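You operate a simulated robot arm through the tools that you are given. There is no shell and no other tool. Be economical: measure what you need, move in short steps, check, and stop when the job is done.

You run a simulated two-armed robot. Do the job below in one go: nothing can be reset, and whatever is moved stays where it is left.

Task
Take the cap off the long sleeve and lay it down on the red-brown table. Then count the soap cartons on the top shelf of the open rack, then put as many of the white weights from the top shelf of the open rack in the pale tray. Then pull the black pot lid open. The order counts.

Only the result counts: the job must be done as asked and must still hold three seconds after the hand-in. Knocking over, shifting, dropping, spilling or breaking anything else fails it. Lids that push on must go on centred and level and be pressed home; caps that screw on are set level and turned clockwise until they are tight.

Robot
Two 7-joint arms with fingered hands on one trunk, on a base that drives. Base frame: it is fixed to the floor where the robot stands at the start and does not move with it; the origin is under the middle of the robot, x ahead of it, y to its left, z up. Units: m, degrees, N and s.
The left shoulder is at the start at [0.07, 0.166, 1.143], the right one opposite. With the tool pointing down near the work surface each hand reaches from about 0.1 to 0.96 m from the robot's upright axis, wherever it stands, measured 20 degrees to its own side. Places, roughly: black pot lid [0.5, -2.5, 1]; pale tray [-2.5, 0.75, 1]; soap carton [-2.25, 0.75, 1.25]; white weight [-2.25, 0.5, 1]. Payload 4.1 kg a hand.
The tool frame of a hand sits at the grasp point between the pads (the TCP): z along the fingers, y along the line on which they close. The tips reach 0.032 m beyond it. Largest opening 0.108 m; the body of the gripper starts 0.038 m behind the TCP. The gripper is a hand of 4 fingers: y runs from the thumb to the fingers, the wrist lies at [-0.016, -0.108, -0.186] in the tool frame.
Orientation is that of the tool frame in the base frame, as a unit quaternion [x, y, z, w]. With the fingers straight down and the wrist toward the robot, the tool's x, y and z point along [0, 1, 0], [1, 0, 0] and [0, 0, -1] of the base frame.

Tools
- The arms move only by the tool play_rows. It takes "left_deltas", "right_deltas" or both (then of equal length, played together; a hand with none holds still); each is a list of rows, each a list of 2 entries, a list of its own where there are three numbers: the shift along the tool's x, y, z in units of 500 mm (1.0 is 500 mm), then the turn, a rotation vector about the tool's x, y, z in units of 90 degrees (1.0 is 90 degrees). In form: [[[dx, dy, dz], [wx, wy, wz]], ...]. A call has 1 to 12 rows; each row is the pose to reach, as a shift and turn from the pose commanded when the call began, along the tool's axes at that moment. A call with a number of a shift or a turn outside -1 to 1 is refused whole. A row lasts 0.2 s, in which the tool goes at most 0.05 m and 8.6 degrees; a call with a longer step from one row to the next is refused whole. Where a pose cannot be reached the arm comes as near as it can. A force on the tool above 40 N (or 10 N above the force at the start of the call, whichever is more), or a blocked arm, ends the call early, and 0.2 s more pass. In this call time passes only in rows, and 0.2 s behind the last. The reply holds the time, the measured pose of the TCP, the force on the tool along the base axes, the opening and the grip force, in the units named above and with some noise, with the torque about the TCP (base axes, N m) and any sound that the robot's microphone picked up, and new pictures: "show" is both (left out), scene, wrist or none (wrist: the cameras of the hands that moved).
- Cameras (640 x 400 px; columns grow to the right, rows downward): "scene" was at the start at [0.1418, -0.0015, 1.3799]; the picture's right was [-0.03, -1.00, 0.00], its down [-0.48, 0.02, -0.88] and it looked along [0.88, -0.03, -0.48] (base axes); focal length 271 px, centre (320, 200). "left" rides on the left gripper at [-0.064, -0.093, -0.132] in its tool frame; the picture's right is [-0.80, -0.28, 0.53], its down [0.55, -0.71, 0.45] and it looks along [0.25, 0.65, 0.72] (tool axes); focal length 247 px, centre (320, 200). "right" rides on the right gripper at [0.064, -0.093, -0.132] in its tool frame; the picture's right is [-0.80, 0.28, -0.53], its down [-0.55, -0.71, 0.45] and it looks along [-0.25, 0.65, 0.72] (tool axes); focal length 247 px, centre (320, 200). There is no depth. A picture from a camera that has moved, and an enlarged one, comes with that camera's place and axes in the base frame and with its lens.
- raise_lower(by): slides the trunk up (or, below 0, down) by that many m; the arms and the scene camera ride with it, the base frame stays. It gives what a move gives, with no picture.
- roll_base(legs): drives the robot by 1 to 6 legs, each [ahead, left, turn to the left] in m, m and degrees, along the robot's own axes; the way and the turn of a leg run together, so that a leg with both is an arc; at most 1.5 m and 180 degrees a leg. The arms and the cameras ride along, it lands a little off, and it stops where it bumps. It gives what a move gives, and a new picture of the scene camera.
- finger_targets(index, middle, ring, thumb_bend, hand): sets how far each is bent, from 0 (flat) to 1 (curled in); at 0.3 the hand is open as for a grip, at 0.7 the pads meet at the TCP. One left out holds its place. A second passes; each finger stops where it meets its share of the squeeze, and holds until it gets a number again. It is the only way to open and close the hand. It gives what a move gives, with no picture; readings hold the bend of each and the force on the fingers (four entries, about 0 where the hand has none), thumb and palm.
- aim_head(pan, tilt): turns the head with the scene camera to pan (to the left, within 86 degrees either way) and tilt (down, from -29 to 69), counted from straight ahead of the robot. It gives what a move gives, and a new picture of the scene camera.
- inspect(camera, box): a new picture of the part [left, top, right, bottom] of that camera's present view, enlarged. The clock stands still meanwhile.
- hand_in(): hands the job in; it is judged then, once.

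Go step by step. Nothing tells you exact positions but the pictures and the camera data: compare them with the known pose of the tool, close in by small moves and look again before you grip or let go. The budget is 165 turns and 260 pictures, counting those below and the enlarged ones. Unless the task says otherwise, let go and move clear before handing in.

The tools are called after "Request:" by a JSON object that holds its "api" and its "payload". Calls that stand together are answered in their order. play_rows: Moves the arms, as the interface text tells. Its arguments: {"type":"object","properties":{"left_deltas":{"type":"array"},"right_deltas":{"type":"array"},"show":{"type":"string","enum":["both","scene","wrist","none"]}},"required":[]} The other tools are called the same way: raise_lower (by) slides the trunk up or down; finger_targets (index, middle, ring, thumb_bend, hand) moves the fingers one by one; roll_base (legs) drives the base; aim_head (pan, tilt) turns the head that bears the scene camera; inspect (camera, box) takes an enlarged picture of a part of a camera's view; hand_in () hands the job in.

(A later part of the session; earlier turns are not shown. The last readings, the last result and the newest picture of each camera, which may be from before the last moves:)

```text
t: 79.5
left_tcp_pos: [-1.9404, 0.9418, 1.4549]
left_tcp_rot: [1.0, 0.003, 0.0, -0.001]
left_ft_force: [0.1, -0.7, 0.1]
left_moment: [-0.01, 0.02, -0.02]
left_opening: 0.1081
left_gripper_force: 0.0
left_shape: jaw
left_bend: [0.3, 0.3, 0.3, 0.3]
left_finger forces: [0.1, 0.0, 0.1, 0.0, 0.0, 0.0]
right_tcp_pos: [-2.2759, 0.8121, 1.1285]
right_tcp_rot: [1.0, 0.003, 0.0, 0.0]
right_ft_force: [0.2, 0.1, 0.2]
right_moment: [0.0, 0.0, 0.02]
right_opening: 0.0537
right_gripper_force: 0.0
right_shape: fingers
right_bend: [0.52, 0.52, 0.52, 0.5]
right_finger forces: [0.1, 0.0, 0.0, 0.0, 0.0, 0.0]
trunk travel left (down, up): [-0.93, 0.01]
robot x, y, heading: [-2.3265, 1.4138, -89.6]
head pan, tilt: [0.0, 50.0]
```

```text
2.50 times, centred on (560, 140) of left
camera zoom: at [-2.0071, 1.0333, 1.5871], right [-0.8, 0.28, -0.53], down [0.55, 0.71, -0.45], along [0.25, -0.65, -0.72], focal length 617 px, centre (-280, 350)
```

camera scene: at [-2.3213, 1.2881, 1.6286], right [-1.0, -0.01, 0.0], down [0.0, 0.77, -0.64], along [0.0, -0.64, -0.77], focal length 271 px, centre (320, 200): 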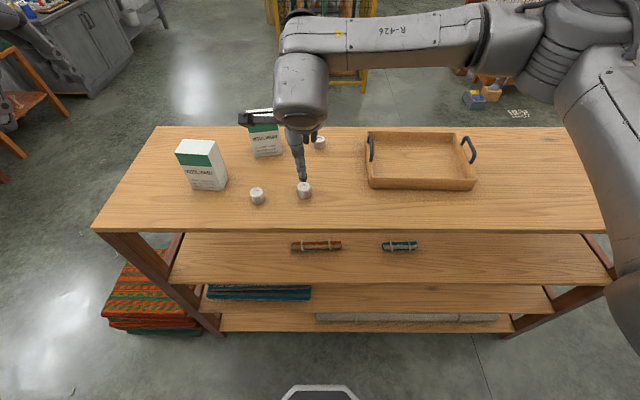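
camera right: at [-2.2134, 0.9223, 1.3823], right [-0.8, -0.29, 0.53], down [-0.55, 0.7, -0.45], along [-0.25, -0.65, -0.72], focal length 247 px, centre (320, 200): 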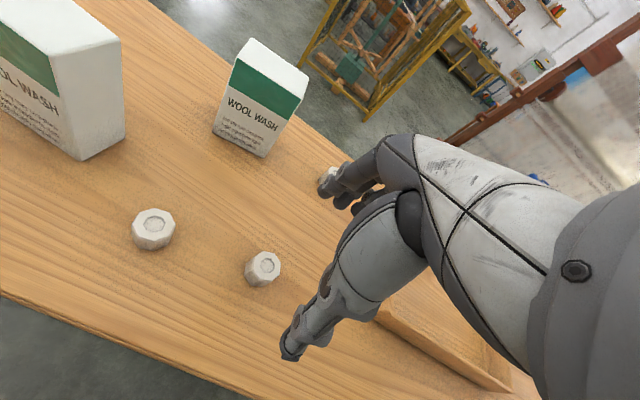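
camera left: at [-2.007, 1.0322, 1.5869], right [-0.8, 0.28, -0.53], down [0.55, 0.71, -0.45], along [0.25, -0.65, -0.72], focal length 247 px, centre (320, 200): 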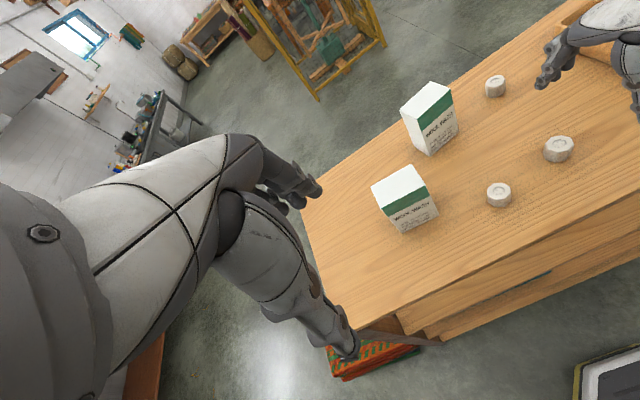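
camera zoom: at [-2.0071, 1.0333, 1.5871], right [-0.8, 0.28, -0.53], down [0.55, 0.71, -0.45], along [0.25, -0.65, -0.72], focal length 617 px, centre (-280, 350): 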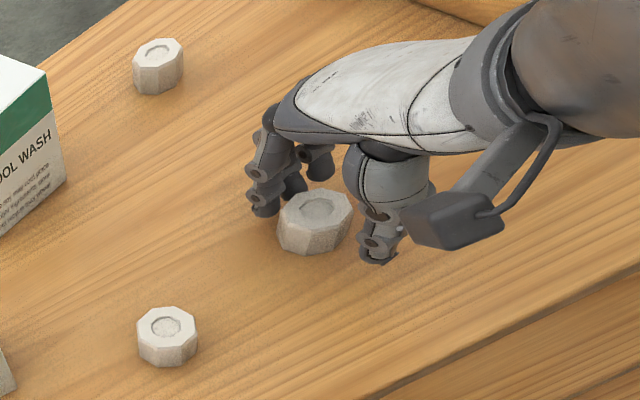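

Request:
{"api": "finger_targets", "payload": {"hand": "right", "index": 0.72, "middle": 0.72, "ring": 0.72, "thumb_bend": 0.72}}

Request:
{"api": "inspect", "payload": {"camera": "right", "box": [200, 150, 440, 390]}}

Request:
{"api": "inspect", "payload": {"camera": "left", "box": [480, 60, 640, 220]}}

```text
t: 80.5
left_tcp_pos: [-1.9394, 0.9405, 1.4563]
left_tcp_rot: [1.0, 0.002, 0.0, 0.0]
left_ft_force: [0.6, -0.4, 0.0]
left_moment: [0.0, 0.01, 0.02]
left_opening: 0.1079
left_gripper_force: 0.0
left_shape: jaw
left_bend: [0.3, 0.3, 0.3, 0.3]
left_finger forces: [0.0, 0.0, 0.0, 0.1, 0.1, 0.0]
right_tcp_pos: [-2.2766, 0.8131, 1.1282]
right_tcp_rot: [1.0, 0.002, 0.0, 0.0]
right_ft_force: [0.0, -0.2, 0.6]
right_moment: [-0.02, 0.01, 0.02]
right_opening: 0.029
right_gripper_force: 14.1
right_shape: fingers
right_bend: [0.69, 0.64, 0.72, 0.59]
right_finger forces: [7.6, 6.9, 0.0, 0.1, 13.7, 0.0]
trunk travel left (down, up): [-0.93, 0.01]
robot x, y, heading: [-2.322, 1.4139, -89.6]
head pan, tilt: [0.0, 50.0]
```

```text
1.67 times, centred on (320, 270) of right
camera zoom: at [-2.2129, 0.9064, 1.2598], right [-0.8, -0.29, 0.53], down [-0.55, 0.7, -0.45], along [-0.25, -0.65, -0.72], focal length 412 px, centre (320, 83)
```

zoom: 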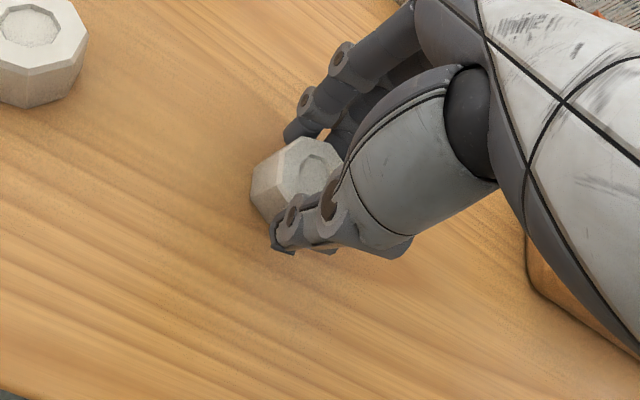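

```text
2.50 times, centred on (560, 140) of left
camera zoom: at [-2.007, 1.033, 1.587], right [-0.8, 0.28, -0.53], down [0.55, 0.71, -0.45], along [0.25, -0.65, -0.72], focal length 617 px, centre (-280, 350)
```

zoom: 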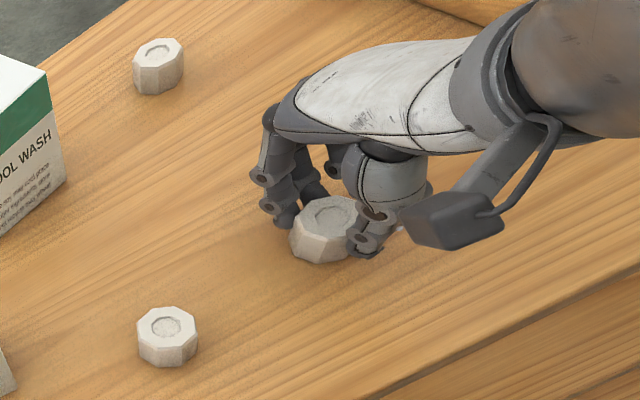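

Firm grip (14 N). Lift and carry over the tray.

Request:
{"api": "play_rows", "payload": {"right_deltas": [[[0, 0, -0.07], [0, 0, 0]], [[0, 0, -0.16], [0, 0, 0]], [[0, 0, -0.25], [0, 0, 0]], [[-0.085, 0.033, -0.25], [0, 0, 0]], [[-0.17, 0.066, -0.25], [0, 0, 0]], [[-0.255, 0.099, -0.25], [0, 0, 0]], [[-0.34, 0.132, -0.25], [0, 0, 0]], [[-0.425, 0.165, -0.25], [0, 0, 0]], [[-0.51, 0.198, -0.25], [0, 0, 0]], [[-0.595, 0.231, -0.25], [0, 0, 0]], [[-0.68, 0.264, -0.25], [0, 0, 0]], [[-0.767, 0.294, -0.25], [0, 0, 0]]], "show": "both"}}

Request:
{"api": "inspect", "payload": {"camera": "scene", "box": [340, 90, 500, 210]}}

```text
t: 83.1
left_tcp_pos: [-1.9423, 0.9397, 1.4548]
left_tcp_rot: [1.0, 0.003, 0.001, 0.0]
left_ft_force: [-0.6, -0.7, 0.1]
left_moment: [0.0, -0.02, 0.01]
left_opening: 0.1079
left_gripper_force: 0.1
left_shape: jaw
left_bend: [0.3, 0.3, 0.3, 0.3]
left_finger forces: [0.1, 0.0, 0.1, 0.0, 0.0, 0.1]
right_tcp_pos: [-2.6633, 0.6618, 1.2523]
right_tcp_rot: [1.0, 0.003, 0.001, 0.001]
right_ft_force: [-0.2, 0.1, -1.2]
right_moment: [-0.03, -0.04, 0.03]
right_opening: 0.0288
right_gripper_force: 13.6
right_shape: fingers
right_bend: [0.71, 0.64, 0.72, 0.59]
right_finger forces: [7.4, 6.9, 0.0, 0.0, 13.3, 0.0]
trunk travel left (down, up): [-0.93, 0.01]
robot x, y, heading: [-2.3239, 1.4153, -89.5]
head pan, tilt: [0.0, 50.0]
camera scene: at [-2.3237, 1.2887, 1.6286], right [-1.0, -0.01, 0.0], down [0.0, 0.77, -0.64], along [0.0, -0.64, -0.77], focal length 271 px, centre (320, 200)
camera right: at [-2.5999, 0.7561, 1.3841], right [-0.8, -0.29, 0.53], down [-0.55, 0.7, -0.45], along [-0.24, -0.65, -0.72], focal length 247 px, centre (320, 200)
```

scene: 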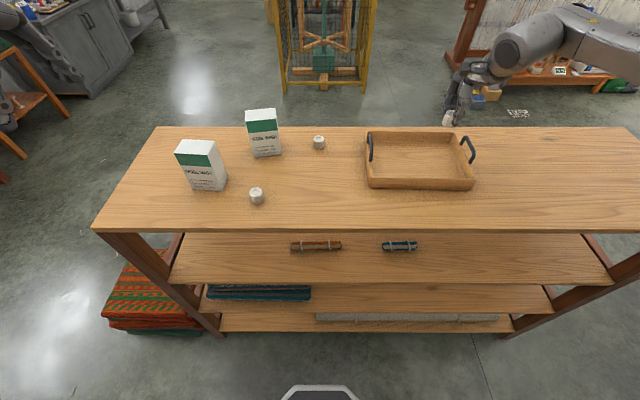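
right: 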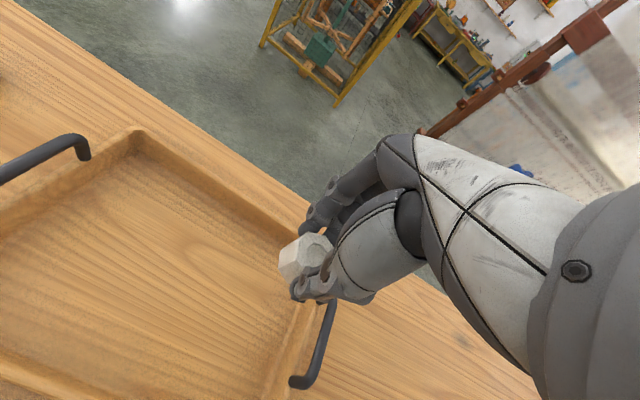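

```text
3.33 times, centred on (420, 150) of scene
camera zoom: at [-2.3237, 1.2887, 1.6286], right [-1.0, -0.01, 0.0], down [0.0, 0.77, -0.64], along [0.0, -0.64, -0.77], focal length 903 px, centre (-13, 367)
```

zoom: 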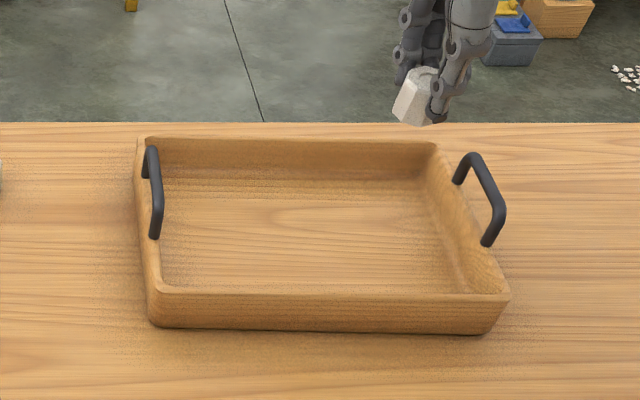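

Weight is held. Tray interior is about x −2.73…−2.47, y 0.62…0.77; I shift to [-2.645, 0.70] and lower.

Request:
{"api": "play_rows", "payload": {"right_deltas": [[[0.036, -0.07, 0], [0, 0, 0]], [[0.036, -0.07, 0.08], [0, 0, 0]], [[0.036, -0.07, 0.15], [0, 0, 0]], [[0.036, -0.07, 0.19], [0, 0, 0]]], "show": "wrist"}}

Request:
{"api": "inspect", "payload": {"camera": "scene", "box": [340, 90, 500, 210]}}

```text
t: 84.1
left_tcp_pos: [-1.9404, 0.9418, 1.4553]
left_tcp_rot: [1.0, 0.002, 0.001, -0.001]
left_ft_force: [1.2, 0.3, -0.6]
left_moment: [-0.02, -0.03, 0.03]
left_opening: 0.1078
left_gripper_force: 0.1
left_shape: jaw
left_bend: [0.3, 0.3, 0.3, 0.3]
left_finger forces: [0.0, 0.0, 0.0, 0.0, 0.0, 0.0]
right_tcp_pos: [-2.6408, 0.6992, 1.1577]
right_tcp_rot: [1.0, 0.002, -0.001, 0.0]
right_ft_force: [0.4, 0.5, -2.1]
right_moment: [0.02, 0.0, 0.01]
right_opening: 0.0289
right_gripper_force: 13.6
right_shape: fingers
right_bend: [0.71, 0.64, 0.72, 0.59]
right_finger forces: [7.5, 7.0, 0.0, 0.1, 13.5, 0.0]
trunk travel left (down, up): [-0.93, 0.01]
robot x, y, heading: [-2.3209, 1.4176, -90.0]
head pan, tilt: [0.0, 50.0]
camera right: at [-2.5771, 0.7933, 1.2894], right [-0.8, -0.29, 0.53], down [-0.55, 0.7, -0.45], along [-0.25, -0.65, -0.72], focal length 247 px, centre (320, 200)
```

right: 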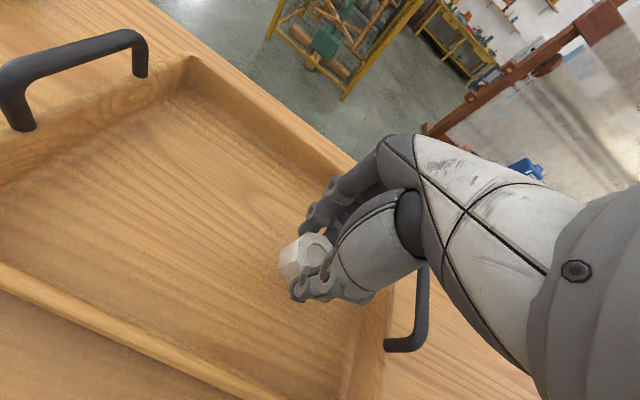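

```text
3.33 times, centred on (420, 150) of scene
camera zoom: at [-2.3211, 1.2898, 1.6287], right [-1.0, -0.01, 0.0], down [0.0, 0.77, -0.64], along [0.0, -0.64, -0.77], focal length 903 px, centre (-13, 367)
```

zoom: 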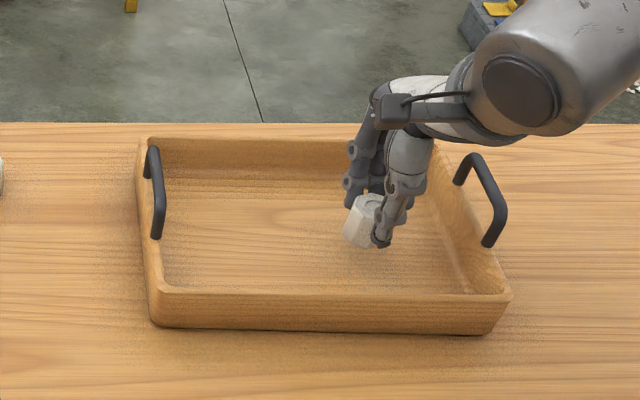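

Good clearance; lowering gently until contact.

Request:
{"api": "play_rows", "payload": {"right_deltas": [[[0, 0, 0.008], [0, 0, 0]], [[0, 0, 0.016], [0, 0, 0]], [[0, 0, 0.022], [0, 0, 0]], [[0, 0, 0.026], [0, 0, 0]]], "show": "none"}}

Request:
{"api": "inspect", "payload": {"camera": "right", "box": [220, 180, 420, 340]}}

```text
t: 85.1
left_tcp_pos: [-1.9409, 0.9413, 1.4558]
left_tcp_rot: [1.0, 0.003, 0.001, -0.002]
left_ft_force: [-0.1, 0.3, -0.7]
left_moment: [-0.03, 0.03, -0.02]
left_opening: 0.1079
left_gripper_force: 0.0
left_shape: jaw
left_bend: [0.3, 0.3, 0.3, 0.3]
left_finger forces: [0.1, 0.1, 0.1, 0.0, 0.1, 0.0]
right_tcp_pos: [-2.6429, 0.6963, 1.1429]
right_tcp_rot: [1.0, 0.003, 0.0, 0.001]
right_ft_force: [0.6, -0.4, -1.8]
right_moment: [0.01, -0.02, -0.01]
right_opening: 0.0291
right_gripper_force: 13.6
right_shape: fingers
right_bend: [0.71, 0.64, 0.72, 0.59]
right_finger forces: [7.5, 6.9, 0.0, 0.0, 13.3, 0.0]
trunk travel left (down, up): [-0.93, 0.01]
robot x, y, heading: [-2.3236, 1.4164, -89.8]
head pan, tilt: [0.0, 50.0]
```

```text
2.50 times, centred on (320, 260) of right
camera zoom: at [-2.5788, 0.7916, 1.2761], right [-0.8, -0.29, 0.53], down [-0.55, 0.7, -0.45], along [-0.25, -0.65, -0.72], focal length 617 px, centre (320, 50)
```

zoom: 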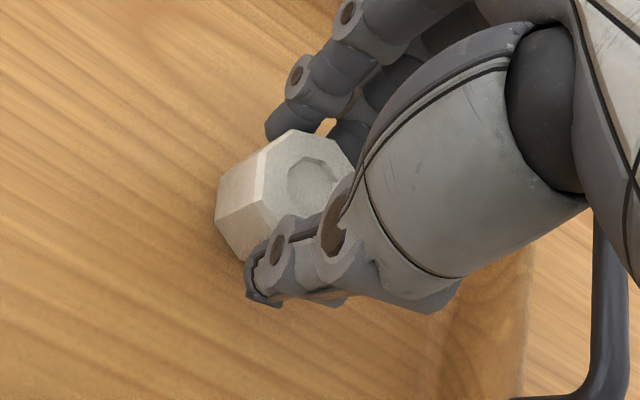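

Request:
{"api": "play_rows", "payload": {"right_deltas": [[[0, 0, 0.003], [0, 0, 0]], [[0, 0, 0.006], [0, 0, 0]], [[0, 0, 0.009], [0, 0, 0]]], "show": "none"}}

Request:
{"api": "inspect", "payload": {"camera": "right", "box": [220, 180, 420, 340]}}

```text
t: 85.9
left_tcp_pos: [-1.9412, 0.9401, 1.4564]
left_tcp_rot: [1.0, 0.003, 0.0, -0.001]
left_ft_force: [0.8, -0.8, 0.1]
left_moment: [0.01, 0.04, 0.0]
left_opening: 0.1082
left_gripper_force: 0.0
left_shape: jaw
left_bend: [0.3, 0.3, 0.3, 0.3]
left_finger forces: [0.1, 0.1, 0.0, 0.0, 0.0, 0.0]
right_tcp_pos: [-2.6418, 0.6981, 1.1385]
right_tcp_rot: [1.0, 0.002, -0.001, 0.0]
right_ft_force: [1.2, 0.2, -1.5]
right_moment: [0.0, 0.02, 0.03]
right_opening: 0.0289
right_gripper_force: 13.7
right_shape: fingers
right_bend: [0.71, 0.64, 0.72, 0.59]
right_finger forces: [7.5, 7.0, 0.1, 0.0, 13.3, 0.0]
trunk travel left (down, up): [-0.93, 0.01]
robot x, y, heading: [-2.32, 1.4164, -89.6]
head pan, tilt: [0.0, 50.0]
```

```text
2.50 times, centred on (320, 260) of right
camera zoom: at [-2.5783, 0.7916, 1.271], right [-0.8, -0.29, 0.53], down [-0.55, 0.7, -0.45], along [-0.25, -0.65, -0.72], focal length 617 px, centre (320, 50)
```

zoom: 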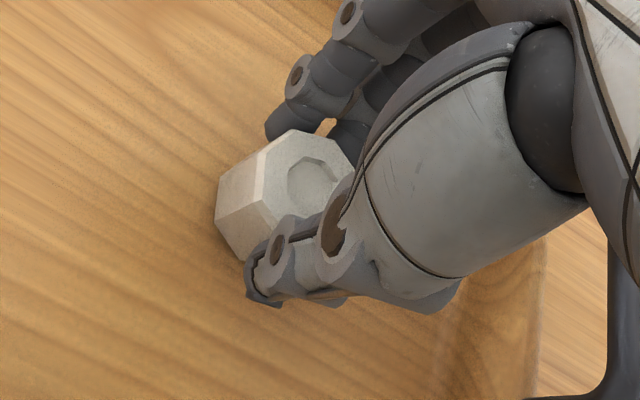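

Request:
{"api": "play_rows", "payload": {"right_deltas": [[[0, 0, 0.003], [0, 0, 0]], [[0, 0, 0.006], [0, 0, 0]], [[0, 0, 0.009], [0, 0, 0]], [[0, 0, 0.012], [0, 0, 0]]], "show": "none"}}

Request:
{"api": "inspect", "payload": {"camera": "right", "box": [220, 180, 420, 340]}}

```text
t: 86.9
left_tcp_pos: [-1.9405, 0.9407, 1.4546]
left_tcp_rot: [1.0, 0.002, 0.0, -0.001]
left_ft_force: [0.4, -0.7, 1.0]
left_moment: [0.01, 0.02, 0.0]
left_opening: 0.1079
left_gripper_force: 0.0
left_shape: jaw
left_bend: [0.3, 0.3, 0.3, 0.3]
left_finger forces: [0.0, 0.0, 0.0, 0.0, 0.1, 0.1]
right_tcp_pos: [-2.6418, 0.698, 1.1349]
right_tcp_rot: [1.0, 0.002, -0.001, 0.001]
right_ft_force: [-1.0, -1.6, 7.1]
right_moment: [0.06, 0.04, 0.0]
right_opening: 0.0287
right_gripper_force: 15.1
right_shape: fingers
right_bend: [0.71, 0.64, 0.72, 0.59]
right_finger forces: [8.4, 8.0, 0.0, 0.0, 13.3, 0.0]
trunk travel left (down, up): [-0.93, 0.01]
robot x, y, heading: [-2.3259, 1.4118, -89.9]
head pan, tilt: [0.0, 50.0]
```

```text
2.50 times, centred on (320, 260) of right
camera zoom: at [-2.5782, 0.7921, 1.2666], right [-0.8, -0.29, 0.53], down [-0.55, 0.7, -0.45], along [-0.25, -0.65, -0.72], focal length 617 px, centre (320, 50)
```

zoom: 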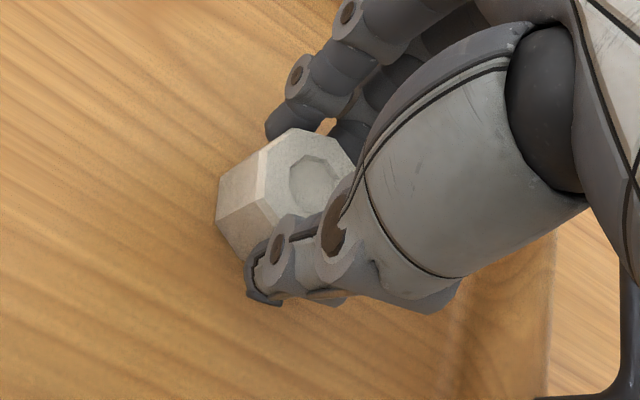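

Contact. Release and rise.

Request:
{"api": "finger_targets", "payload": {"hand": "right", "index": 0.52, "middle": 0.52, "ring": 0.52, "thumb_bend": 0.47}}

Request:
{"api": "play_rows", "payload": {"right_deltas": [[[0, 0, -0.03], [0, 0, 0]], [[0, 0, -0.08], [0, 0, 0]], [[0, 0, -0.16], [0, 0, 0]], [[0, 0, -0.24], [0, 0, 0]]], "show": "wrist"}}

Request:
{"api": "inspect", "payload": {"camera": "scene", "box": [280, 90, 500, 210]}}

```text
t: 87.9
left_tcp_pos: [-1.9405, 0.941, 1.4556]
left_tcp_rot: [1.0, 0.003, 0.0, 0.0]
left_ft_force: [-0.4, 0.6, 0.1]
left_moment: [0.01, -0.04, 0.03]
left_opening: 0.1077
left_gripper_force: 0.0
left_shape: jaw
left_bend: [0.3, 0.3, 0.3, 0.3]
left_finger forces: [0.0, 0.0, 0.0, 0.0, 0.0, 0.1]
right_tcp_pos: [-2.6426, 0.6964, 1.1333]
right_tcp_rot: [1.0, 0.002, 0.0, 0.0]
right_ft_force: [0.9, 0.4, 0.0]
right_moment: [0.03, 0.01, 0.01]
right_opening: 0.0564
right_gripper_force: 0.0
right_shape: fingers
right_bend: [0.52, 0.52, 0.52, 0.47]
right_finger forces: [0.0, 0.1, 0.1, 0.0, 0.1, 0.1]
trunk travel left (down, up): [-0.93, 0.01]
robot x, y, heading: [-2.3228, 1.4154, -89.6]
head pan, tilt: [0.0, 50.0]
```

```text
t: 88.9
left_tcp_pos: [-1.9406, 0.9429, 1.4558]
left_tcp_rot: [1.0, 0.002, 0.0, -0.001]
left_ft_force: [0.8, -0.6, -0.5]
left_moment: [-0.02, 0.02, 0.01]
left_opening: 0.108
left_gripper_force: 0.1
left_shape: jaw
left_bend: [0.3, 0.3, 0.3, 0.3]
left_finger forces: [0.1, 0.0, 0.1, 0.0, 0.0, 0.0]
right_tcp_pos: [-2.6412, 0.6998, 1.2544]
right_tcp_rot: [1.0, 0.003, 0.0, -0.001]
right_ft_force: [0.8, 1.0, 0.4]
right_moment: [-0.01, -0.02, 0.02]
right_opening: 0.0567
right_gripper_force: 0.1
right_shape: fingers
right_bend: [0.52, 0.52, 0.52, 0.47]
right_finger forces: [0.0, 0.0, 0.1, 0.0, 0.1, 0.0]
trunk travel left (down, up): [-0.93, 0.01]
robot x, y, heading: [-2.3216, 1.4131, -89.8]
head pan, tilt: [0.0, 50.0]
camera right: at [-2.5783, 0.7932, 1.3861], right [-0.8, -0.29, 0.53], down [-0.55, 0.7, -0.45], along [-0.25, -0.65, -0.72], focal length 247 px, centre (320, 200)
```

right: 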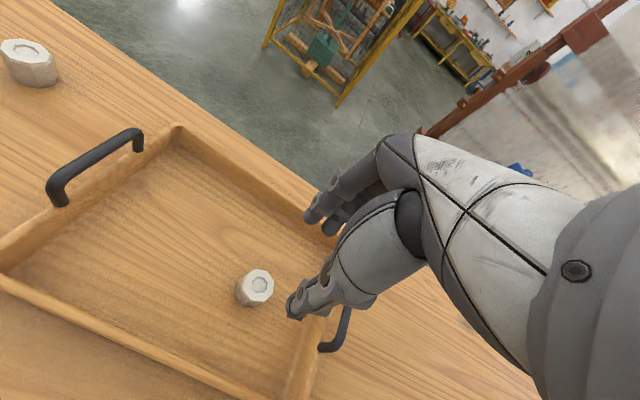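

```text
2.91 times, centred on (390, 150) of scene
camera zoom: at [-2.321, 1.2902, 1.6286], right [-1.0, -0.01, 0.0], down [0.0, 0.77, -0.64], along [0.0, -0.64, -0.77], focal length 788 px, centre (116, 346)
```

zoom: 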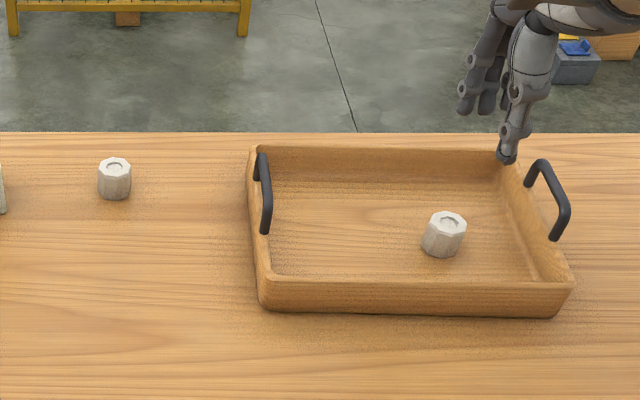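

First weight stands in the tray. Next the back weight at ≈[-2.32, 0.614].

Request:
{"api": "finger_targets", "payload": {"hand": "right", "index": 0.35, "middle": 0.35, "ring": 0.35, "thumb_bend": 0.35}}

Request:
{"api": "play_rows", "payload": {"right_deltas": [[[0, 0, -0.06], [0, 0, 0]], [[0.08, 0.02, -0.06], [0, 0, 0]], [[0.16, 0.04, -0.06], [0, 0, 0]], [[0.24, 0.06, -0.06], [0, 0, 0]], [[0.32, 0.08, -0.06], [0, 0, 0]], [[0.4, 0.1, -0.06], [0, 0, 0]], [[0.48, 0.12, -0.06], [0, 0, 0]], [[0.56, 0.145, -0.06], [0, 0, 0]], [[0.643, 0.168, -0.06], [0, 0, 0]], [[0.643, 0.168, 0.02], [0, 0, 0]], [[0.643, 0.168, 0.06], [0, 0, 0]]], "show": "both"}}

Request:
{"api": "inspect", "payload": {"camera": "right", "box": [160, 180, 400, 380]}}

```text
t: 89.9
left_tcp_pos: [-1.9416, 0.9402, 1.4564]
left_tcp_rot: [1.0, 0.002, 0.001, -0.001]
left_ft_force: [-0.3, 0.4, -0.8]
left_moment: [-0.01, 0.02, 0.01]
left_opening: 0.1079
left_gripper_force: 0.0
left_shape: jaw
left_bend: [0.3, 0.3, 0.3, 0.3]
left_finger forces: [0.1, 0.0, 0.0, 0.0, 0.0, 0.0]
right_tcp_pos: [-2.6421, 0.6976, 1.2527]
right_tcp_rot: [1.0, 0.002, 0.0, 0.0]
right_ft_force: [-0.3, 0.3, 0.2]
right_moment: [-0.01, -0.02, -0.01]
right_opening: 0.0953
right_gripper_force: 0.0
right_shape: fingers
right_bend: [0.35, 0.35, 0.35, 0.35]
right_finger forces: [0.0, 0.0, 0.0, 0.0, 0.0, 0.1]
trunk travel left (down, up): [-0.93, 0.01]
robot x, y, heading: [-2.3249, 1.4146, -89.5]
head pan, tilt: [0.0, 50.0]
```

```text
t: 92.3
left_tcp_pos: [-1.9417, 0.9398, 1.4558]
left_tcp_rot: [1.0, 0.002, 0.0, -0.001]
left_ft_force: [0.0, -0.1, 0.1]
left_moment: [-0.01, -0.01, -0.01]
left_opening: 0.1081
left_gripper_force: 0.0
left_shape: jaw
left_bend: [0.3, 0.3, 0.3, 0.3]
left_finger forces: [0.1, 0.0, 0.0, 0.0, 0.0, 0.0]
right_tcp_pos: [-2.3244, 0.6147, 1.2228]
right_tcp_rot: [1.0, 0.002, 0.001, 0.0]
right_ft_force: [0.1, 0.3, 1.0]
right_moment: [0.01, 0.01, -0.01]
right_opening: 0.0954
right_gripper_force: 0.0
right_shape: fingers
right_bend: [0.35, 0.35, 0.35, 0.35]
right_finger forces: [0.1, 0.0, 0.0, 0.0, 0.1, 0.0]
trunk travel left (down, up): [-0.93, 0.01]
robot x, y, heading: [-2.3227, 1.419, -89.9]
head pan, tilt: [0.0, 50.0]
camera scene: at [-2.323, 1.2885, 1.6286], right [-1.0, 0.0, 0.0], down [0.0, 0.77, -0.64], along [0.0, -0.64, -0.77], focal length 271 px, centre (320, 200)
camera right: at [-2.2595, 0.7086, 1.3552], right [-0.8, -0.29, 0.53], down [-0.55, 0.7, -0.45], along [-0.24, -0.65, -0.72], focal length 247 px, centre (320, 200)
```

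scene: 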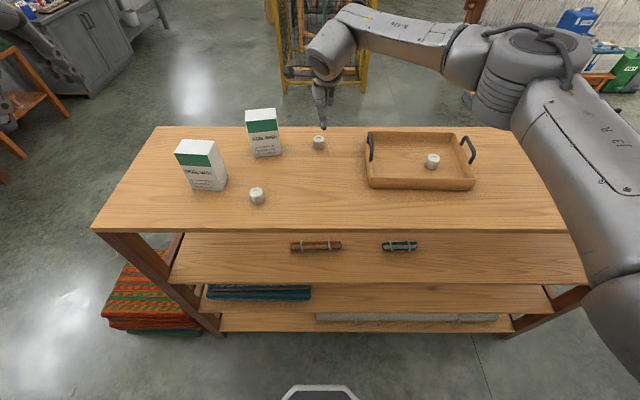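
right: 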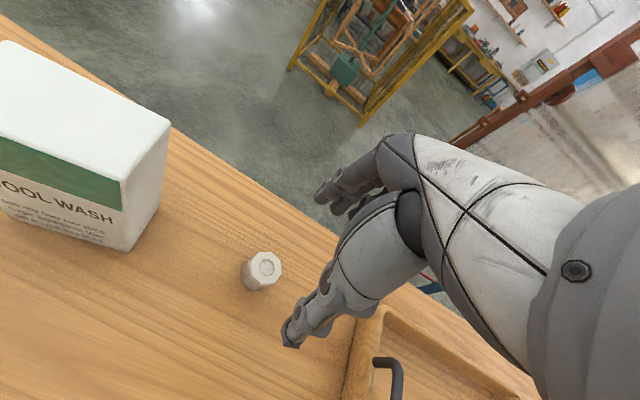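

```text
2.00 times, centred on (280, 280) of right
camera zoom: at [-2.2595, 0.7086, 1.3552], right [-0.8, -0.29, 0.53], down [-0.55, 0.7, -0.45], along [-0.24, -0.65, -0.72], focal length 494 px, centre (400, 40)
```

zoom: 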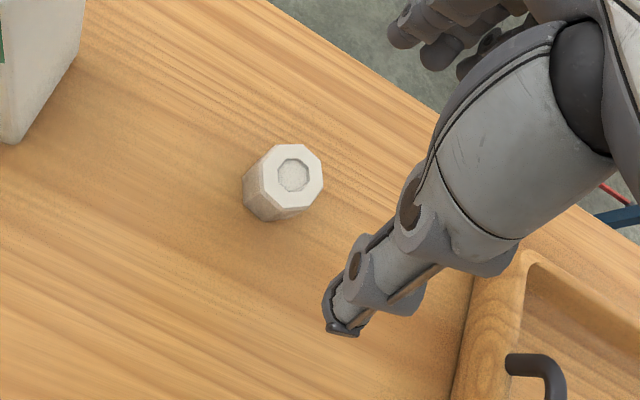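

Weight top at ≈[-2.312, 0.611]. Shift slightly and lower around it.

Request:
{"api": "play_rows", "payload": {"right_deltas": [[[0.024, 0.006, 0], [0, 0, 0]], [[0.024, 0.006, 0.08], [0, 0, 0]], [[0.024, 0.006, 0.15], [0, 0, 0]], [[0.024, 0.006, 0.17], [0, 0, 0]]], "show": "none"}}

Request:
{"api": "inspect", "payload": {"camera": "right", "box": [200, 150, 440, 390]}}

Request:
{"api": "inspect", "payload": {"camera": "left", "box": [400, 0, 640, 200]}}

Request:
{"api": "inspect", "payload": {"camera": "scene", "box": [260, 90, 380, 180]}}

```text
t: 93.3
left_tcp_pos: [-1.94, 0.9408, 1.4547]
left_tcp_rot: [1.0, 0.003, 0.001, -0.001]
left_ft_force: [-0.2, -0.4, 0.3]
left_moment: [0.0, 0.01, 0.01]
left_opening: 0.1078
left_gripper_force: 0.1
left_shape: jaw
left_bend: [0.3, 0.3, 0.3, 0.3]
left_finger forces: [0.1, 0.1, 0.0, 0.0, 0.1, 0.1]
right_tcp_pos: [-2.3087, 0.6141, 1.1372]
right_tcp_rot: [1.0, 0.003, 0.0, 0.0]
right_ft_force: [-0.8, -0.7, 0.5]
right_moment: [0.0, -0.01, -0.03]
right_opening: 0.0953
right_gripper_force: 0.0
right_shape: fingers
right_bend: [0.35, 0.35, 0.35, 0.35]
right_finger forces: [0.0, 0.0, 0.0, 0.0, 0.1, 0.1]
trunk travel left (down, up): [-0.93, 0.01]
robot x, y, heading: [-2.3251, 1.4137, -89.6]
head pan, tilt: [0.0, 50.0]
```

```text
1.67 times, centred on (320, 270) of right
camera zoom: at [-2.2446, 0.7071, 1.2692], right [-0.8, -0.29, 0.53], down [-0.55, 0.7, -0.45], along [-0.25, -0.65, -0.72], focal length 412 px, centre (320, 83)
```

zoom: 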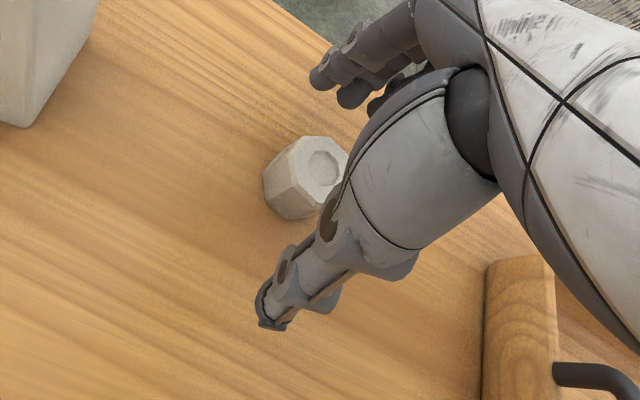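

```text
2.00 times, centred on (520, 100) of left
camera zoom: at [-2.0064, 1.0336, 1.5871], right [-0.8, 0.28, -0.53], down [0.55, 0.71, -0.45], along [0.25, -0.65, -0.72], focal length 494 px, centre (-80, 400)
```

zoom: 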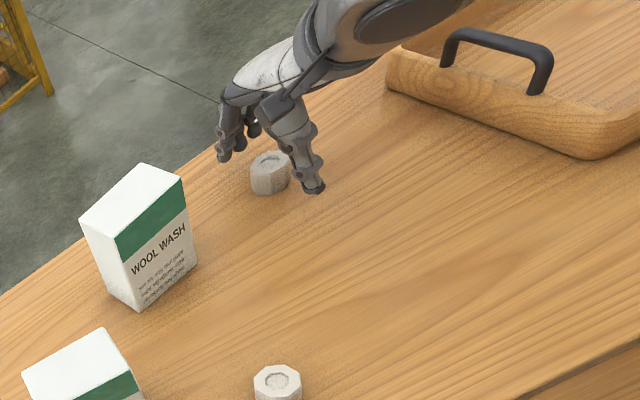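

```text
4.44 times, centred on (320, 135) of scene
camera zoom: at [-2.3207, 1.2896, 1.6287], right [-1.0, -0.01, 0.0], down [0.0, 0.77, -0.64], along [0.0, -0.64, -0.77], focal length 1204 px, centre (320, 489)
```

zoom: 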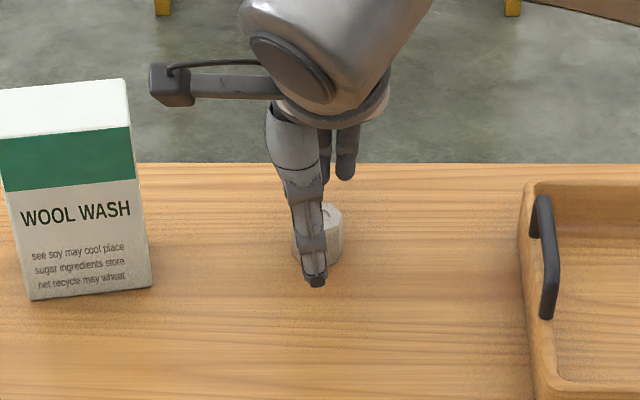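

Close. Small shift −7 mm in x, lower 9 mm, partial close and check.

Request:
{"api": "play_rows", "payload": {"right_deltas": [[[-0.012, 0.002, 0], [0, 0, 0]], [[-0.012, 0.002, 0.018], [0, 0, 0]]], "show": "none"}}

Request:
{"api": "finger_targets", "payload": {"hand": "right", "index": 0.54, "middle": 0.54, "ring": 0.54, "thumb_bend": 0.54}}

Request:
{"api": "inspect", "payload": {"camera": "right", "box": [200, 150, 440, 390]}}

Request:
{"api": "inspect", "payload": {"camera": "left", "box": [460, 20, 620, 140]}}

```text
t: 93.9
left_tcp_pos: [-1.9401, 0.9399, 1.4548]
left_tcp_rot: [1.0, 0.003, 0.0, -0.001]
left_ft_force: [-0.1, 0.3, -0.7]
left_moment: [0.0, 0.04, 0.0]
left_opening: 0.1078
left_gripper_force: 0.1
left_shape: jaw
left_bend: [0.3, 0.3, 0.3, 0.3]
left_finger forces: [0.0, 0.0, 0.0, 0.0, 0.1, 0.1]
right_tcp_pos: [-2.3143, 0.6121, 1.1284]
right_tcp_rot: [1.0, 0.003, 0.0, 0.0]
right_ft_force: [-0.2, 0.3, 0.3]
right_moment: [-0.01, -0.01, -0.04]
right_opening: 0.0953
right_gripper_force: 0.1
right_shape: fingers
right_bend: [0.35, 0.35, 0.35, 0.35]
right_finger forces: [0.0, 0.0, 0.0, 0.1, 0.0, 0.0]
trunk travel left (down, up): [-0.93, 0.01]
robot x, y, heading: [-2.3237, 1.4187, -89.6]
head pan, tilt: [0.0, 50.0]
```

```text
t: 94.9
left_tcp_pos: [-1.9413, 0.9414, 1.456]
left_tcp_rot: [1.0, 0.003, 0.0, -0.001]
left_ft_force: [-0.5, 0.3, -0.3]
left_moment: [-0.01, 0.04, -0.05]
left_opening: 0.108
left_gripper_force: 0.0
left_shape: jaw
left_bend: [0.3, 0.3, 0.3, 0.3]
left_finger forces: [0.1, 0.0, 0.0, 0.0, 0.1, 0.0]
right_tcp_pos: [-2.3146, 0.6115, 1.1287]
right_tcp_rot: [1.0, 0.003, 0.0, 0.0]
right_ft_force: [0.2, 0.0, -0.9]
right_moment: [-0.01, 0.0, 0.0]
right_opening: 0.0455
right_gripper_force: 0.1
right_shape: fingers
right_bend: [0.54, 0.54, 0.54, 0.54]
right_finger forces: [0.1, 0.0, 0.0, 0.0, 0.1, 0.1]
trunk travel left (down, up): [-0.93, 0.01]
robot x, y, heading: [-2.3217, 1.4142, -89.8]
head pan, tilt: [0.0, 50.0]
```

```text
1.67 times, centred on (320, 270) of right
camera zoom: at [-2.251, 0.706, 1.2608], right [-0.8, -0.29, 0.53], down [-0.55, 0.7, -0.45], along [-0.25, -0.65, -0.72], focal length 412 px, centre (320, 83)
```

zoom: 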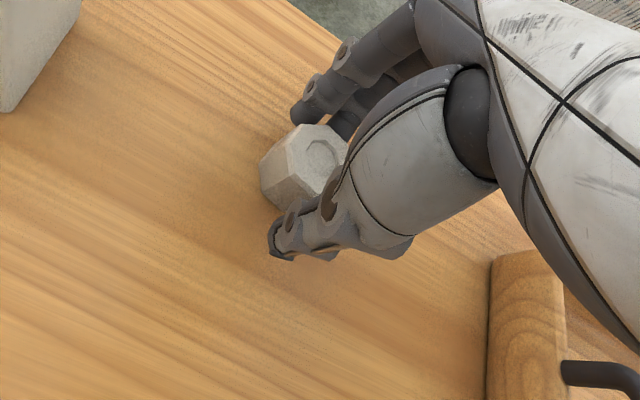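

```text
3.33 times, centred on (540, 80) of left
camera zoom: at [-2.0072, 1.0332, 1.5871], right [-0.8, 0.28, -0.53], down [0.55, 0.71, -0.45], along [0.25, -0.65, -0.72], focal length 823 px, centre (-413, 600)
```

zoom: 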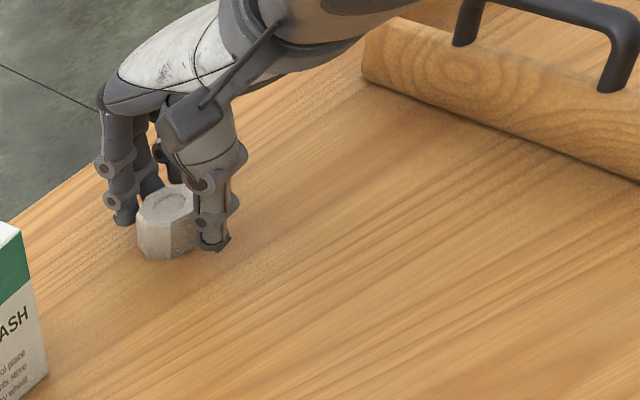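

The weight sits a bit toward +x of the fingers; shift the hand +8 mm in x and close.

Request:
{"api": "play_rows", "payload": {"right_deltas": [[[0.008, 0, 0], [0, 0, 0]], [[0.015, 0, 0], [0, 0, 0]]], "show": "none"}}

Request:
{"api": "finger_targets", "payload": {"hand": "right", "index": 0.72, "middle": 0.72, "ring": 0.72, "thumb_bend": 0.72}}

Request:
{"api": "inspect", "payload": {"camera": "right", "box": [200, 150, 440, 390]}}

Request:
{"api": "inspect", "payload": {"camera": "left", "box": [460, 20, 620, 140]}}

```text
t: 95.5
left_tcp_pos: [-1.9405, 0.9409, 1.4542]
left_tcp_rot: [1.0, 0.003, 0.0, -0.001]
left_ft_force: [0.2, 0.3, -0.6]
left_moment: [-0.03, 0.02, -0.01]
left_opening: 0.108
left_gripper_force: 0.0
left_shape: jaw
left_bend: [0.3, 0.3, 0.3, 0.3]
left_finger forces: [0.0, 0.1, 0.0, 0.1, 0.0, 0.0]
right_tcp_pos: [-2.3074, 0.6124, 1.1289]
right_tcp_rot: [1.0, 0.004, -0.001, 0.0]
right_ft_force: [-0.4, 0.1, 0.6]
right_moment: [-0.03, 0.0, -0.01]
right_opening: 0.0453
right_gripper_force: 0.0
right_shape: fingers
right_bend: [0.54, 0.54, 0.54, 0.54]
right_finger forces: [0.0, 0.1, 0.0, 0.0, 0.1, 0.0]
trunk travel left (down, up): [-0.93, 0.01]
robot x, y, heading: [-2.3205, 1.4129, -89.6]
head pan, tilt: [0.0, 50.0]
```

```text
t: 96.5
left_tcp_pos: [-1.9401, 0.9398, 1.4549]
left_tcp_rot: [1.0, 0.002, 0.0, -0.001]
left_ft_force: [-0.4, -1.0, 0.4]
left_moment: [-0.02, 0.02, 0.0]
left_opening: 0.108
left_gripper_force: 0.0
left_shape: jaw
left_bend: [0.3, 0.3, 0.3, 0.3]
left_finger forces: [0.0, 0.0, 0.1, 0.0, 0.0, 0.1]
right_tcp_pos: [-2.3073, 0.6109, 1.1285]
right_tcp_rot: [1.0, 0.003, -0.001, 0.0]
right_ft_force: [0.6, -0.3, 0.0]
right_moment: [0.01, -0.02, -0.01]
right_opening: 0.0217
right_gripper_force: 16.2
right_shape: fingers
right_bend: [0.71, 0.62, 0.71, 0.61]
right_finger forces: [4.2, 9.5, 3.2, 0.0, 14.8, 0.0]
trunk travel left (down, up): [-0.93, 0.01]
robot x, y, heading: [-2.3255, 1.4189, -89.8]
head pan, tilt: [0.0, 50.0]
```

```text
1.67 times, centred on (320, 270) of right
camera zoom: at [-2.2436, 0.705, 1.2612], right [-0.8, -0.29, 0.53], down [-0.55, 0.7, -0.45], along [-0.25, -0.65, -0.72], focal length 412 px, centre (320, 83)
```

zoom: 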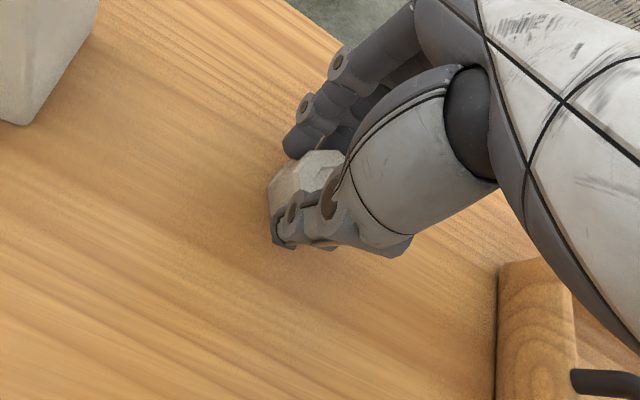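

```text
3.33 times, centred on (540, 80) of left
camera zoom: at [-2.007, 1.033, 1.587], right [-0.8, 0.28, -0.53], down [0.55, 0.71, -0.45], along [0.25, -0.65, -0.72], focal length 823 px, centre (-413, 600)
```

zoom: 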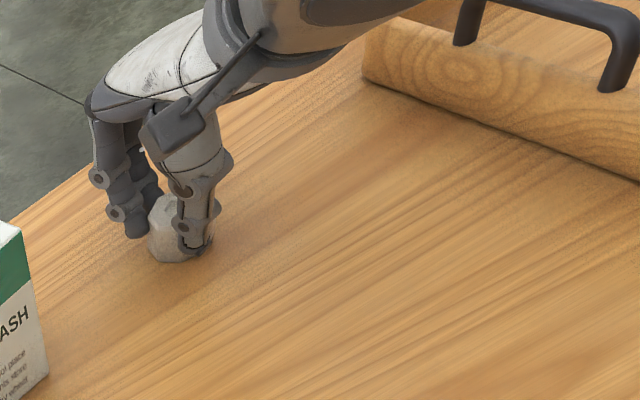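

All fingers hold it (16 N). Lift, then carry to [-2.555, 0.70] over the tray.

Request:
{"api": "play_rows", "payload": {"right_deltas": [[[0, 0, -0.06], [0, 0, 0]], [[0, 0, -0.14], [0, 0, 0]], [[0, 0, -0.22], [0, 0, 0]], [[0, 0, -0.3], [0, 0, 0]], [[-0.083, -0.03, -0.3], [0, 0, 0]], [[-0.166, -0.06, -0.3], [0, 0, 0]], [[-0.249, -0.09, -0.3], [0, 0, 0]], [[-0.332, -0.12, -0.3], [0, 0, 0]], [[-0.415, -0.15, -0.3], [0, 0, 0]], [[-0.495, -0.178, -0.3], [0, 0, 0]], [[-0.495, -0.178, -0.22], [0, 0, 0]], [[-0.495, -0.178, -0.15], [0, 0, 0]]], "show": "wrist"}}

Request:
{"api": "inspect", "payload": {"camera": "scene", "box": [340, 90, 500, 210]}}

```text
t: 99.1
left_tcp_pos: [-1.9416, 0.9388, 1.4545]
left_tcp_rot: [1.0, 0.003, 0.0, -0.002]
left_ft_force: [-0.1, 0.9, 0.1]
left_moment: [-0.03, 0.0, 0.0]
left_opening: 0.1078
left_gripper_force: 0.1
left_shape: jaw
left_bend: [0.3, 0.3, 0.3, 0.3]
left_finger forces: [0.1, 0.1, 0.1, 0.0, 0.0, 0.1]
right_tcp_pos: [-2.5522, 0.6971, 1.2045]
right_tcp_rot: [1.0, 0.003, 0.0, -0.001]
right_ft_force: [-0.1, 0.2, -1.5]
right_moment: [0.02, -0.02, -0.01]
right_opening: 0.0213
right_gripper_force: 15.2
right_shape: fingers
right_bend: [0.71, 0.62, 0.71, 0.61]
right_finger forces: [4.4, 8.7, 3.6, 0.1, 14.0, 0.0]
trunk travel left (down, up): [-0.93, 0.01]
robot x, y, heading: [-2.3235, 1.4133, -89.8]
head pan, tilt: [0.0, 50.0]
camera right: at [-2.4894, 0.7906, 1.3367], right [-0.8, -0.29, 0.53], down [-0.55, 0.7, -0.45], along [-0.25, -0.65, -0.72], focal length 247 px, centre (320, 200)
```

right: 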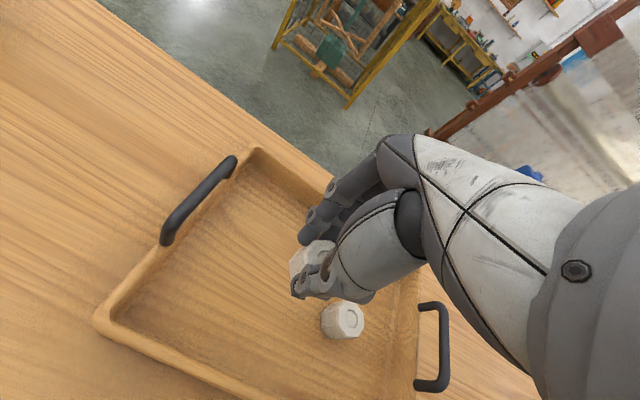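

```text
3.33 times, centred on (420, 150) of scene
camera zoom: at [-2.3216, 1.2865, 1.6284], right [-1.0, -0.01, 0.0], down [0.0, 0.77, -0.64], along [0.0, -0.64, -0.77], focal length 903 px, centre (-13, 367)
```

zoom: 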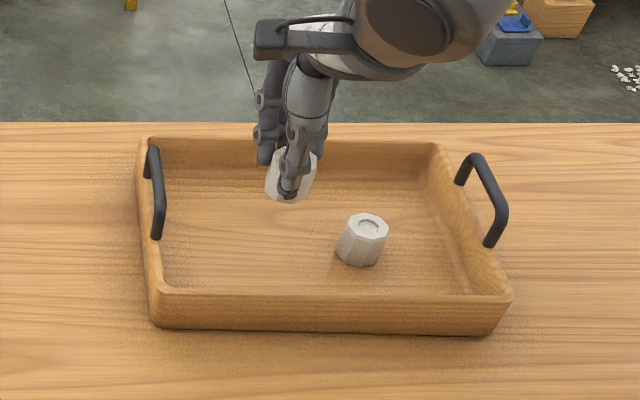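

Position is good; lower in.

Request:
{"api": "play_rows", "payload": {"right_deltas": [[[0, 0, 0.05], [0, 0, 0]], [[0, 0, 0.1], [0, 0, 0]], [[0, 0, 0.124], [0, 0, 0]], [[0, 0, 0.13], [0, 0, 0]], [[0, 0, 0.134], [0, 0, 0]]], "show": "none"}}

Request:
{"api": "inspect", "payload": {"camera": "scene", "box": [340, 90, 500, 210]}}

Request:
{"api": "inspect", "payload": {"camera": "right", "box": [220, 180, 420, 340]}}

```text
t: 100.3
left_tcp_pos: [-1.94, 0.9407, 1.4546]
left_tcp_rot: [1.0, 0.003, 0.0, -0.002]
left_ft_force: [-0.2, 0.2, -0.8]
left_moment: [0.01, 0.05, 0.04]
left_opening: 0.108
left_gripper_force: 0.1
left_shape: jaw
left_bend: [0.3, 0.3, 0.3, 0.3]
left_finger forces: [0.1, 0.0, 0.0, 0.0, 0.0, 0.0]
right_tcp_pos: [-2.555, 0.6989, 1.1386]
right_tcp_rot: [1.0, 0.002, 0.001, -0.002]
right_ft_force: [-0.3, -0.4, -2.5]
right_moment: [-0.03, -0.03, -0.04]
right_opening: 0.0215
right_gripper_force: 15.1
right_shape: fingers
right_bend: [0.71, 0.62, 0.71, 0.61]
right_finger forces: [4.4, 8.6, 3.9, 0.0, 13.9, 0.0]
trunk travel left (down, up): [-0.93, 0.01]
robot x, y, heading: [-2.3219, 1.4167, -89.7]
head pan, tilt: [0.0, 50.0]
```

```text
3.33 times, centred on (420, 150) of scene
camera zoom: at [-2.3217, 1.288, 1.6285], right [-1.0, -0.01, 0.0], down [0.0, 0.77, -0.64], along [0.0, -0.64, -0.77], focal length 903 px, centre (-13, 367)
```

zoom: 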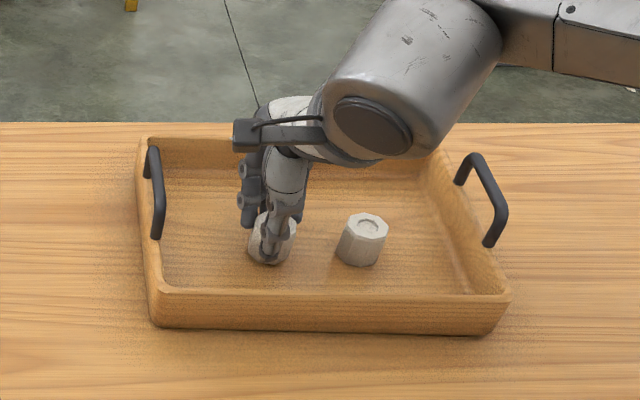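

```text
2.50 times, centred on (320, 260) of right
camera zoom: at [-2.4904, 0.7919, 1.2704], right [-0.8, -0.29, 0.53], down [-0.55, 0.7, -0.45], along [-0.25, -0.65, -0.72], focal length 617 px, centre (320, 50)
```

zoom: 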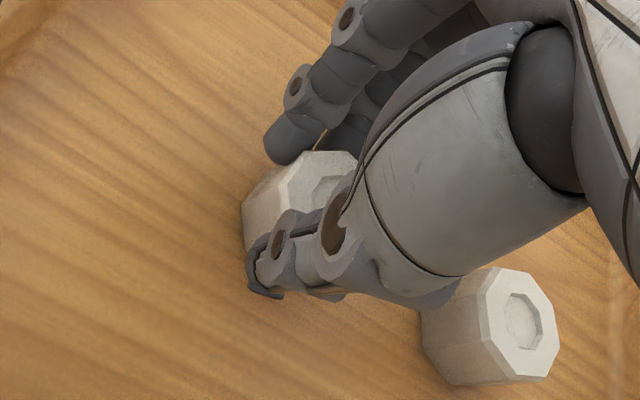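

Request:
{"api": "play_rows", "payload": {"right_deltas": [[[0, 0, 0.003], [0, 0, 0]], [[0, 0, 0.006], [0, 0, 0]], [[0, 0, 0.009], [0, 0, 0]], [[0, 0, 0.012], [0, 0, 0]]], "show": "none"}}

```text
t: 101.3
left_tcp_pos: [-1.9401, 0.9409, 1.4552]
left_tcp_rot: [1.0, 0.003, -0.001, -0.001]
left_ft_force: [-0.7, 0.0, -0.5]
left_moment: [-0.01, -0.03, 0.04]
left_opening: 0.1079
left_gripper_force: 0.1
left_shape: jaw
left_bend: [0.3, 0.3, 0.3, 0.3]
left_finger forces: [0.0, 0.1, 0.0, 0.0, 0.1, 0.1]
right_tcp_pos: [-2.5541, 0.6995, 1.1345]
right_tcp_rot: [1.0, 0.002, 0.0, 0.002]
right_ft_force: [-2.6, -6.9, 18.6]
right_moment: [0.02, 0.14, 0.06]
right_opening: 0.0207
right_gripper_force: 18.9
right_shape: fingers
right_bend: [0.71, 0.62, 0.71, 0.62]
right_finger forces: [5.8, 11.4, 6.7, 0.0, 14.1, 0.0]
trunk travel left (down, up): [-0.93, 0.01]
robot x, y, heading: [-2.3227, 1.4166, -89.4]
head pan, tilt: [0.0, 50.0]
```

Contact (a bit firm); ease 1.5 mm up, then release and rise.

Request:
{"api": "play_rows", "payload": {"right_deltas": [[[0, 0, -0.003], [0, 0, 0]]], "show": "none"}}

Request:
{"api": "finger_targets", "payload": {"hand": "right", "index": 0.52, "middle": 0.52, "ring": 0.52, "thumb_bend": 0.47}}

Request:
{"api": "play_rows", "payload": {"right_deltas": [[[0, 0, -0.03], [0, 0, 0]], [[0, 0, -0.08], [0, 0, 0]], [[0, 0, -0.17], [0, 0, 0]], [[0, 0, -0.26], [0, 0, 0]], [[0, 0, -0.35], [0, 0, 0]], [[0, 0, -0.44], [0, 0, 0]], [[0, -0.09, -0.5], [0, 0, 0]], [[0, -0.18, -0.5], [0, 0, 0]], [[0, -0.27, -0.5], [0, 0, 0]], [[0, -0.36, -0.5], [0, 0, 0]], [[-0.05, -0.44, -0.5], [0, 0, 0]], [[-0.09, -0.5, -0.5], [0, 0, 0]]], "show": "scene"}}

Request:
{"api": "inspect", "payload": {"camera": "scene", "box": [160, 90, 500, 230]}}

```text
t: 101.7
left_tcp_pos: [-1.9406, 0.9431, 1.4548]
left_tcp_rot: [1.0, 0.003, 0.0, 0.001]
left_ft_force: [-0.4, -0.2, -0.1]
left_moment: [-0.02, 0.01, -0.02]
left_opening: 0.1079
left_gripper_force: 0.0
left_shape: jaw
left_bend: [0.3, 0.3, 0.3, 0.3]
left_finger forces: [0.0, 0.1, 0.0, 0.0, 0.0, 0.0]
right_tcp_pos: [-2.5538, 0.6995, 1.1338]
right_tcp_rot: [1.0, 0.004, 0.0, 0.001]
right_ft_force: [-2.2, -4.0, 16.6]
right_moment: [0.06, 0.08, -0.01]
right_opening: 0.0206
right_gripper_force: 19.5
right_shape: fingers
right_bend: [0.71, 0.62, 0.71, 0.62]
right_finger forces: [5.8, 10.9, 6.6, 0.0, 14.7, 0.1]
trunk travel left (down, up): [-0.93, 0.01]
robot x, y, heading: [-2.3245, 1.4156, -89.9]
head pan, tilt: [0.0, 50.0]
```

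```text
t: 102.7
left_tcp_pos: [-1.9402, 0.9411, 1.4545]
left_tcp_rot: [1.0, 0.003, 0.0, -0.001]
left_ft_force: [-0.5, 0.1, -0.5]
left_moment: [-0.02, -0.01, 0.0]
left_opening: 0.1079
left_gripper_force: 0.0
left_shape: jaw
left_bend: [0.3, 0.3, 0.3, 0.3]
left_finger forces: [0.0, 0.0, 0.0, 0.0, 0.0, 0.1]
right_tcp_pos: [-2.5546, 0.6979, 1.1323]
right_tcp_rot: [1.0, 0.003, 0.0, -0.001]
right_ft_force: [-0.1, 0.3, 0.2]
right_moment: [0.06, -0.01, 0.0]
right_opening: 0.0566
right_gripper_force: 0.0
right_shape: fingers
right_bend: [0.52, 0.52, 0.52, 0.47]
right_finger forces: [0.1, 0.1, 0.1, 0.0, 0.0, 0.0]
trunk travel left (down, up): [-0.93, 0.01]
robot x, y, heading: [-2.3273, 1.4159, -89.5]
head pan, tilt: [0.0, 50.0]
```

```text
refused: row 7 steps farther than a row can; nothing moved
```

```text
1.88 times, centred on (330, 160) of scene
camera zoom: at [-2.3217, 1.2886, 1.6285], right [-1.0, -0.01, 0.0], down [0.0, 0.77, -0.64], along [0.0, -0.64, -0.77], focal length 510 px, centre (301, 275)
```

zoom: 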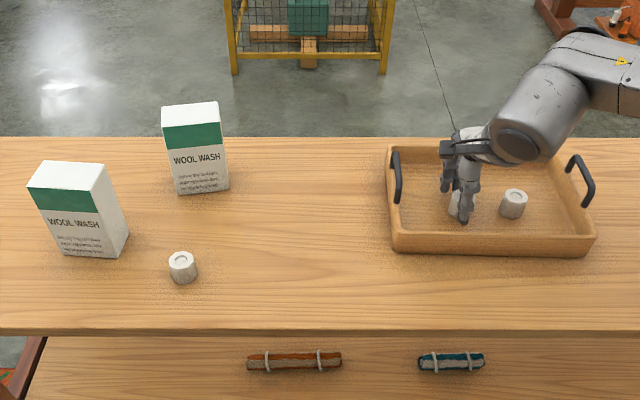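

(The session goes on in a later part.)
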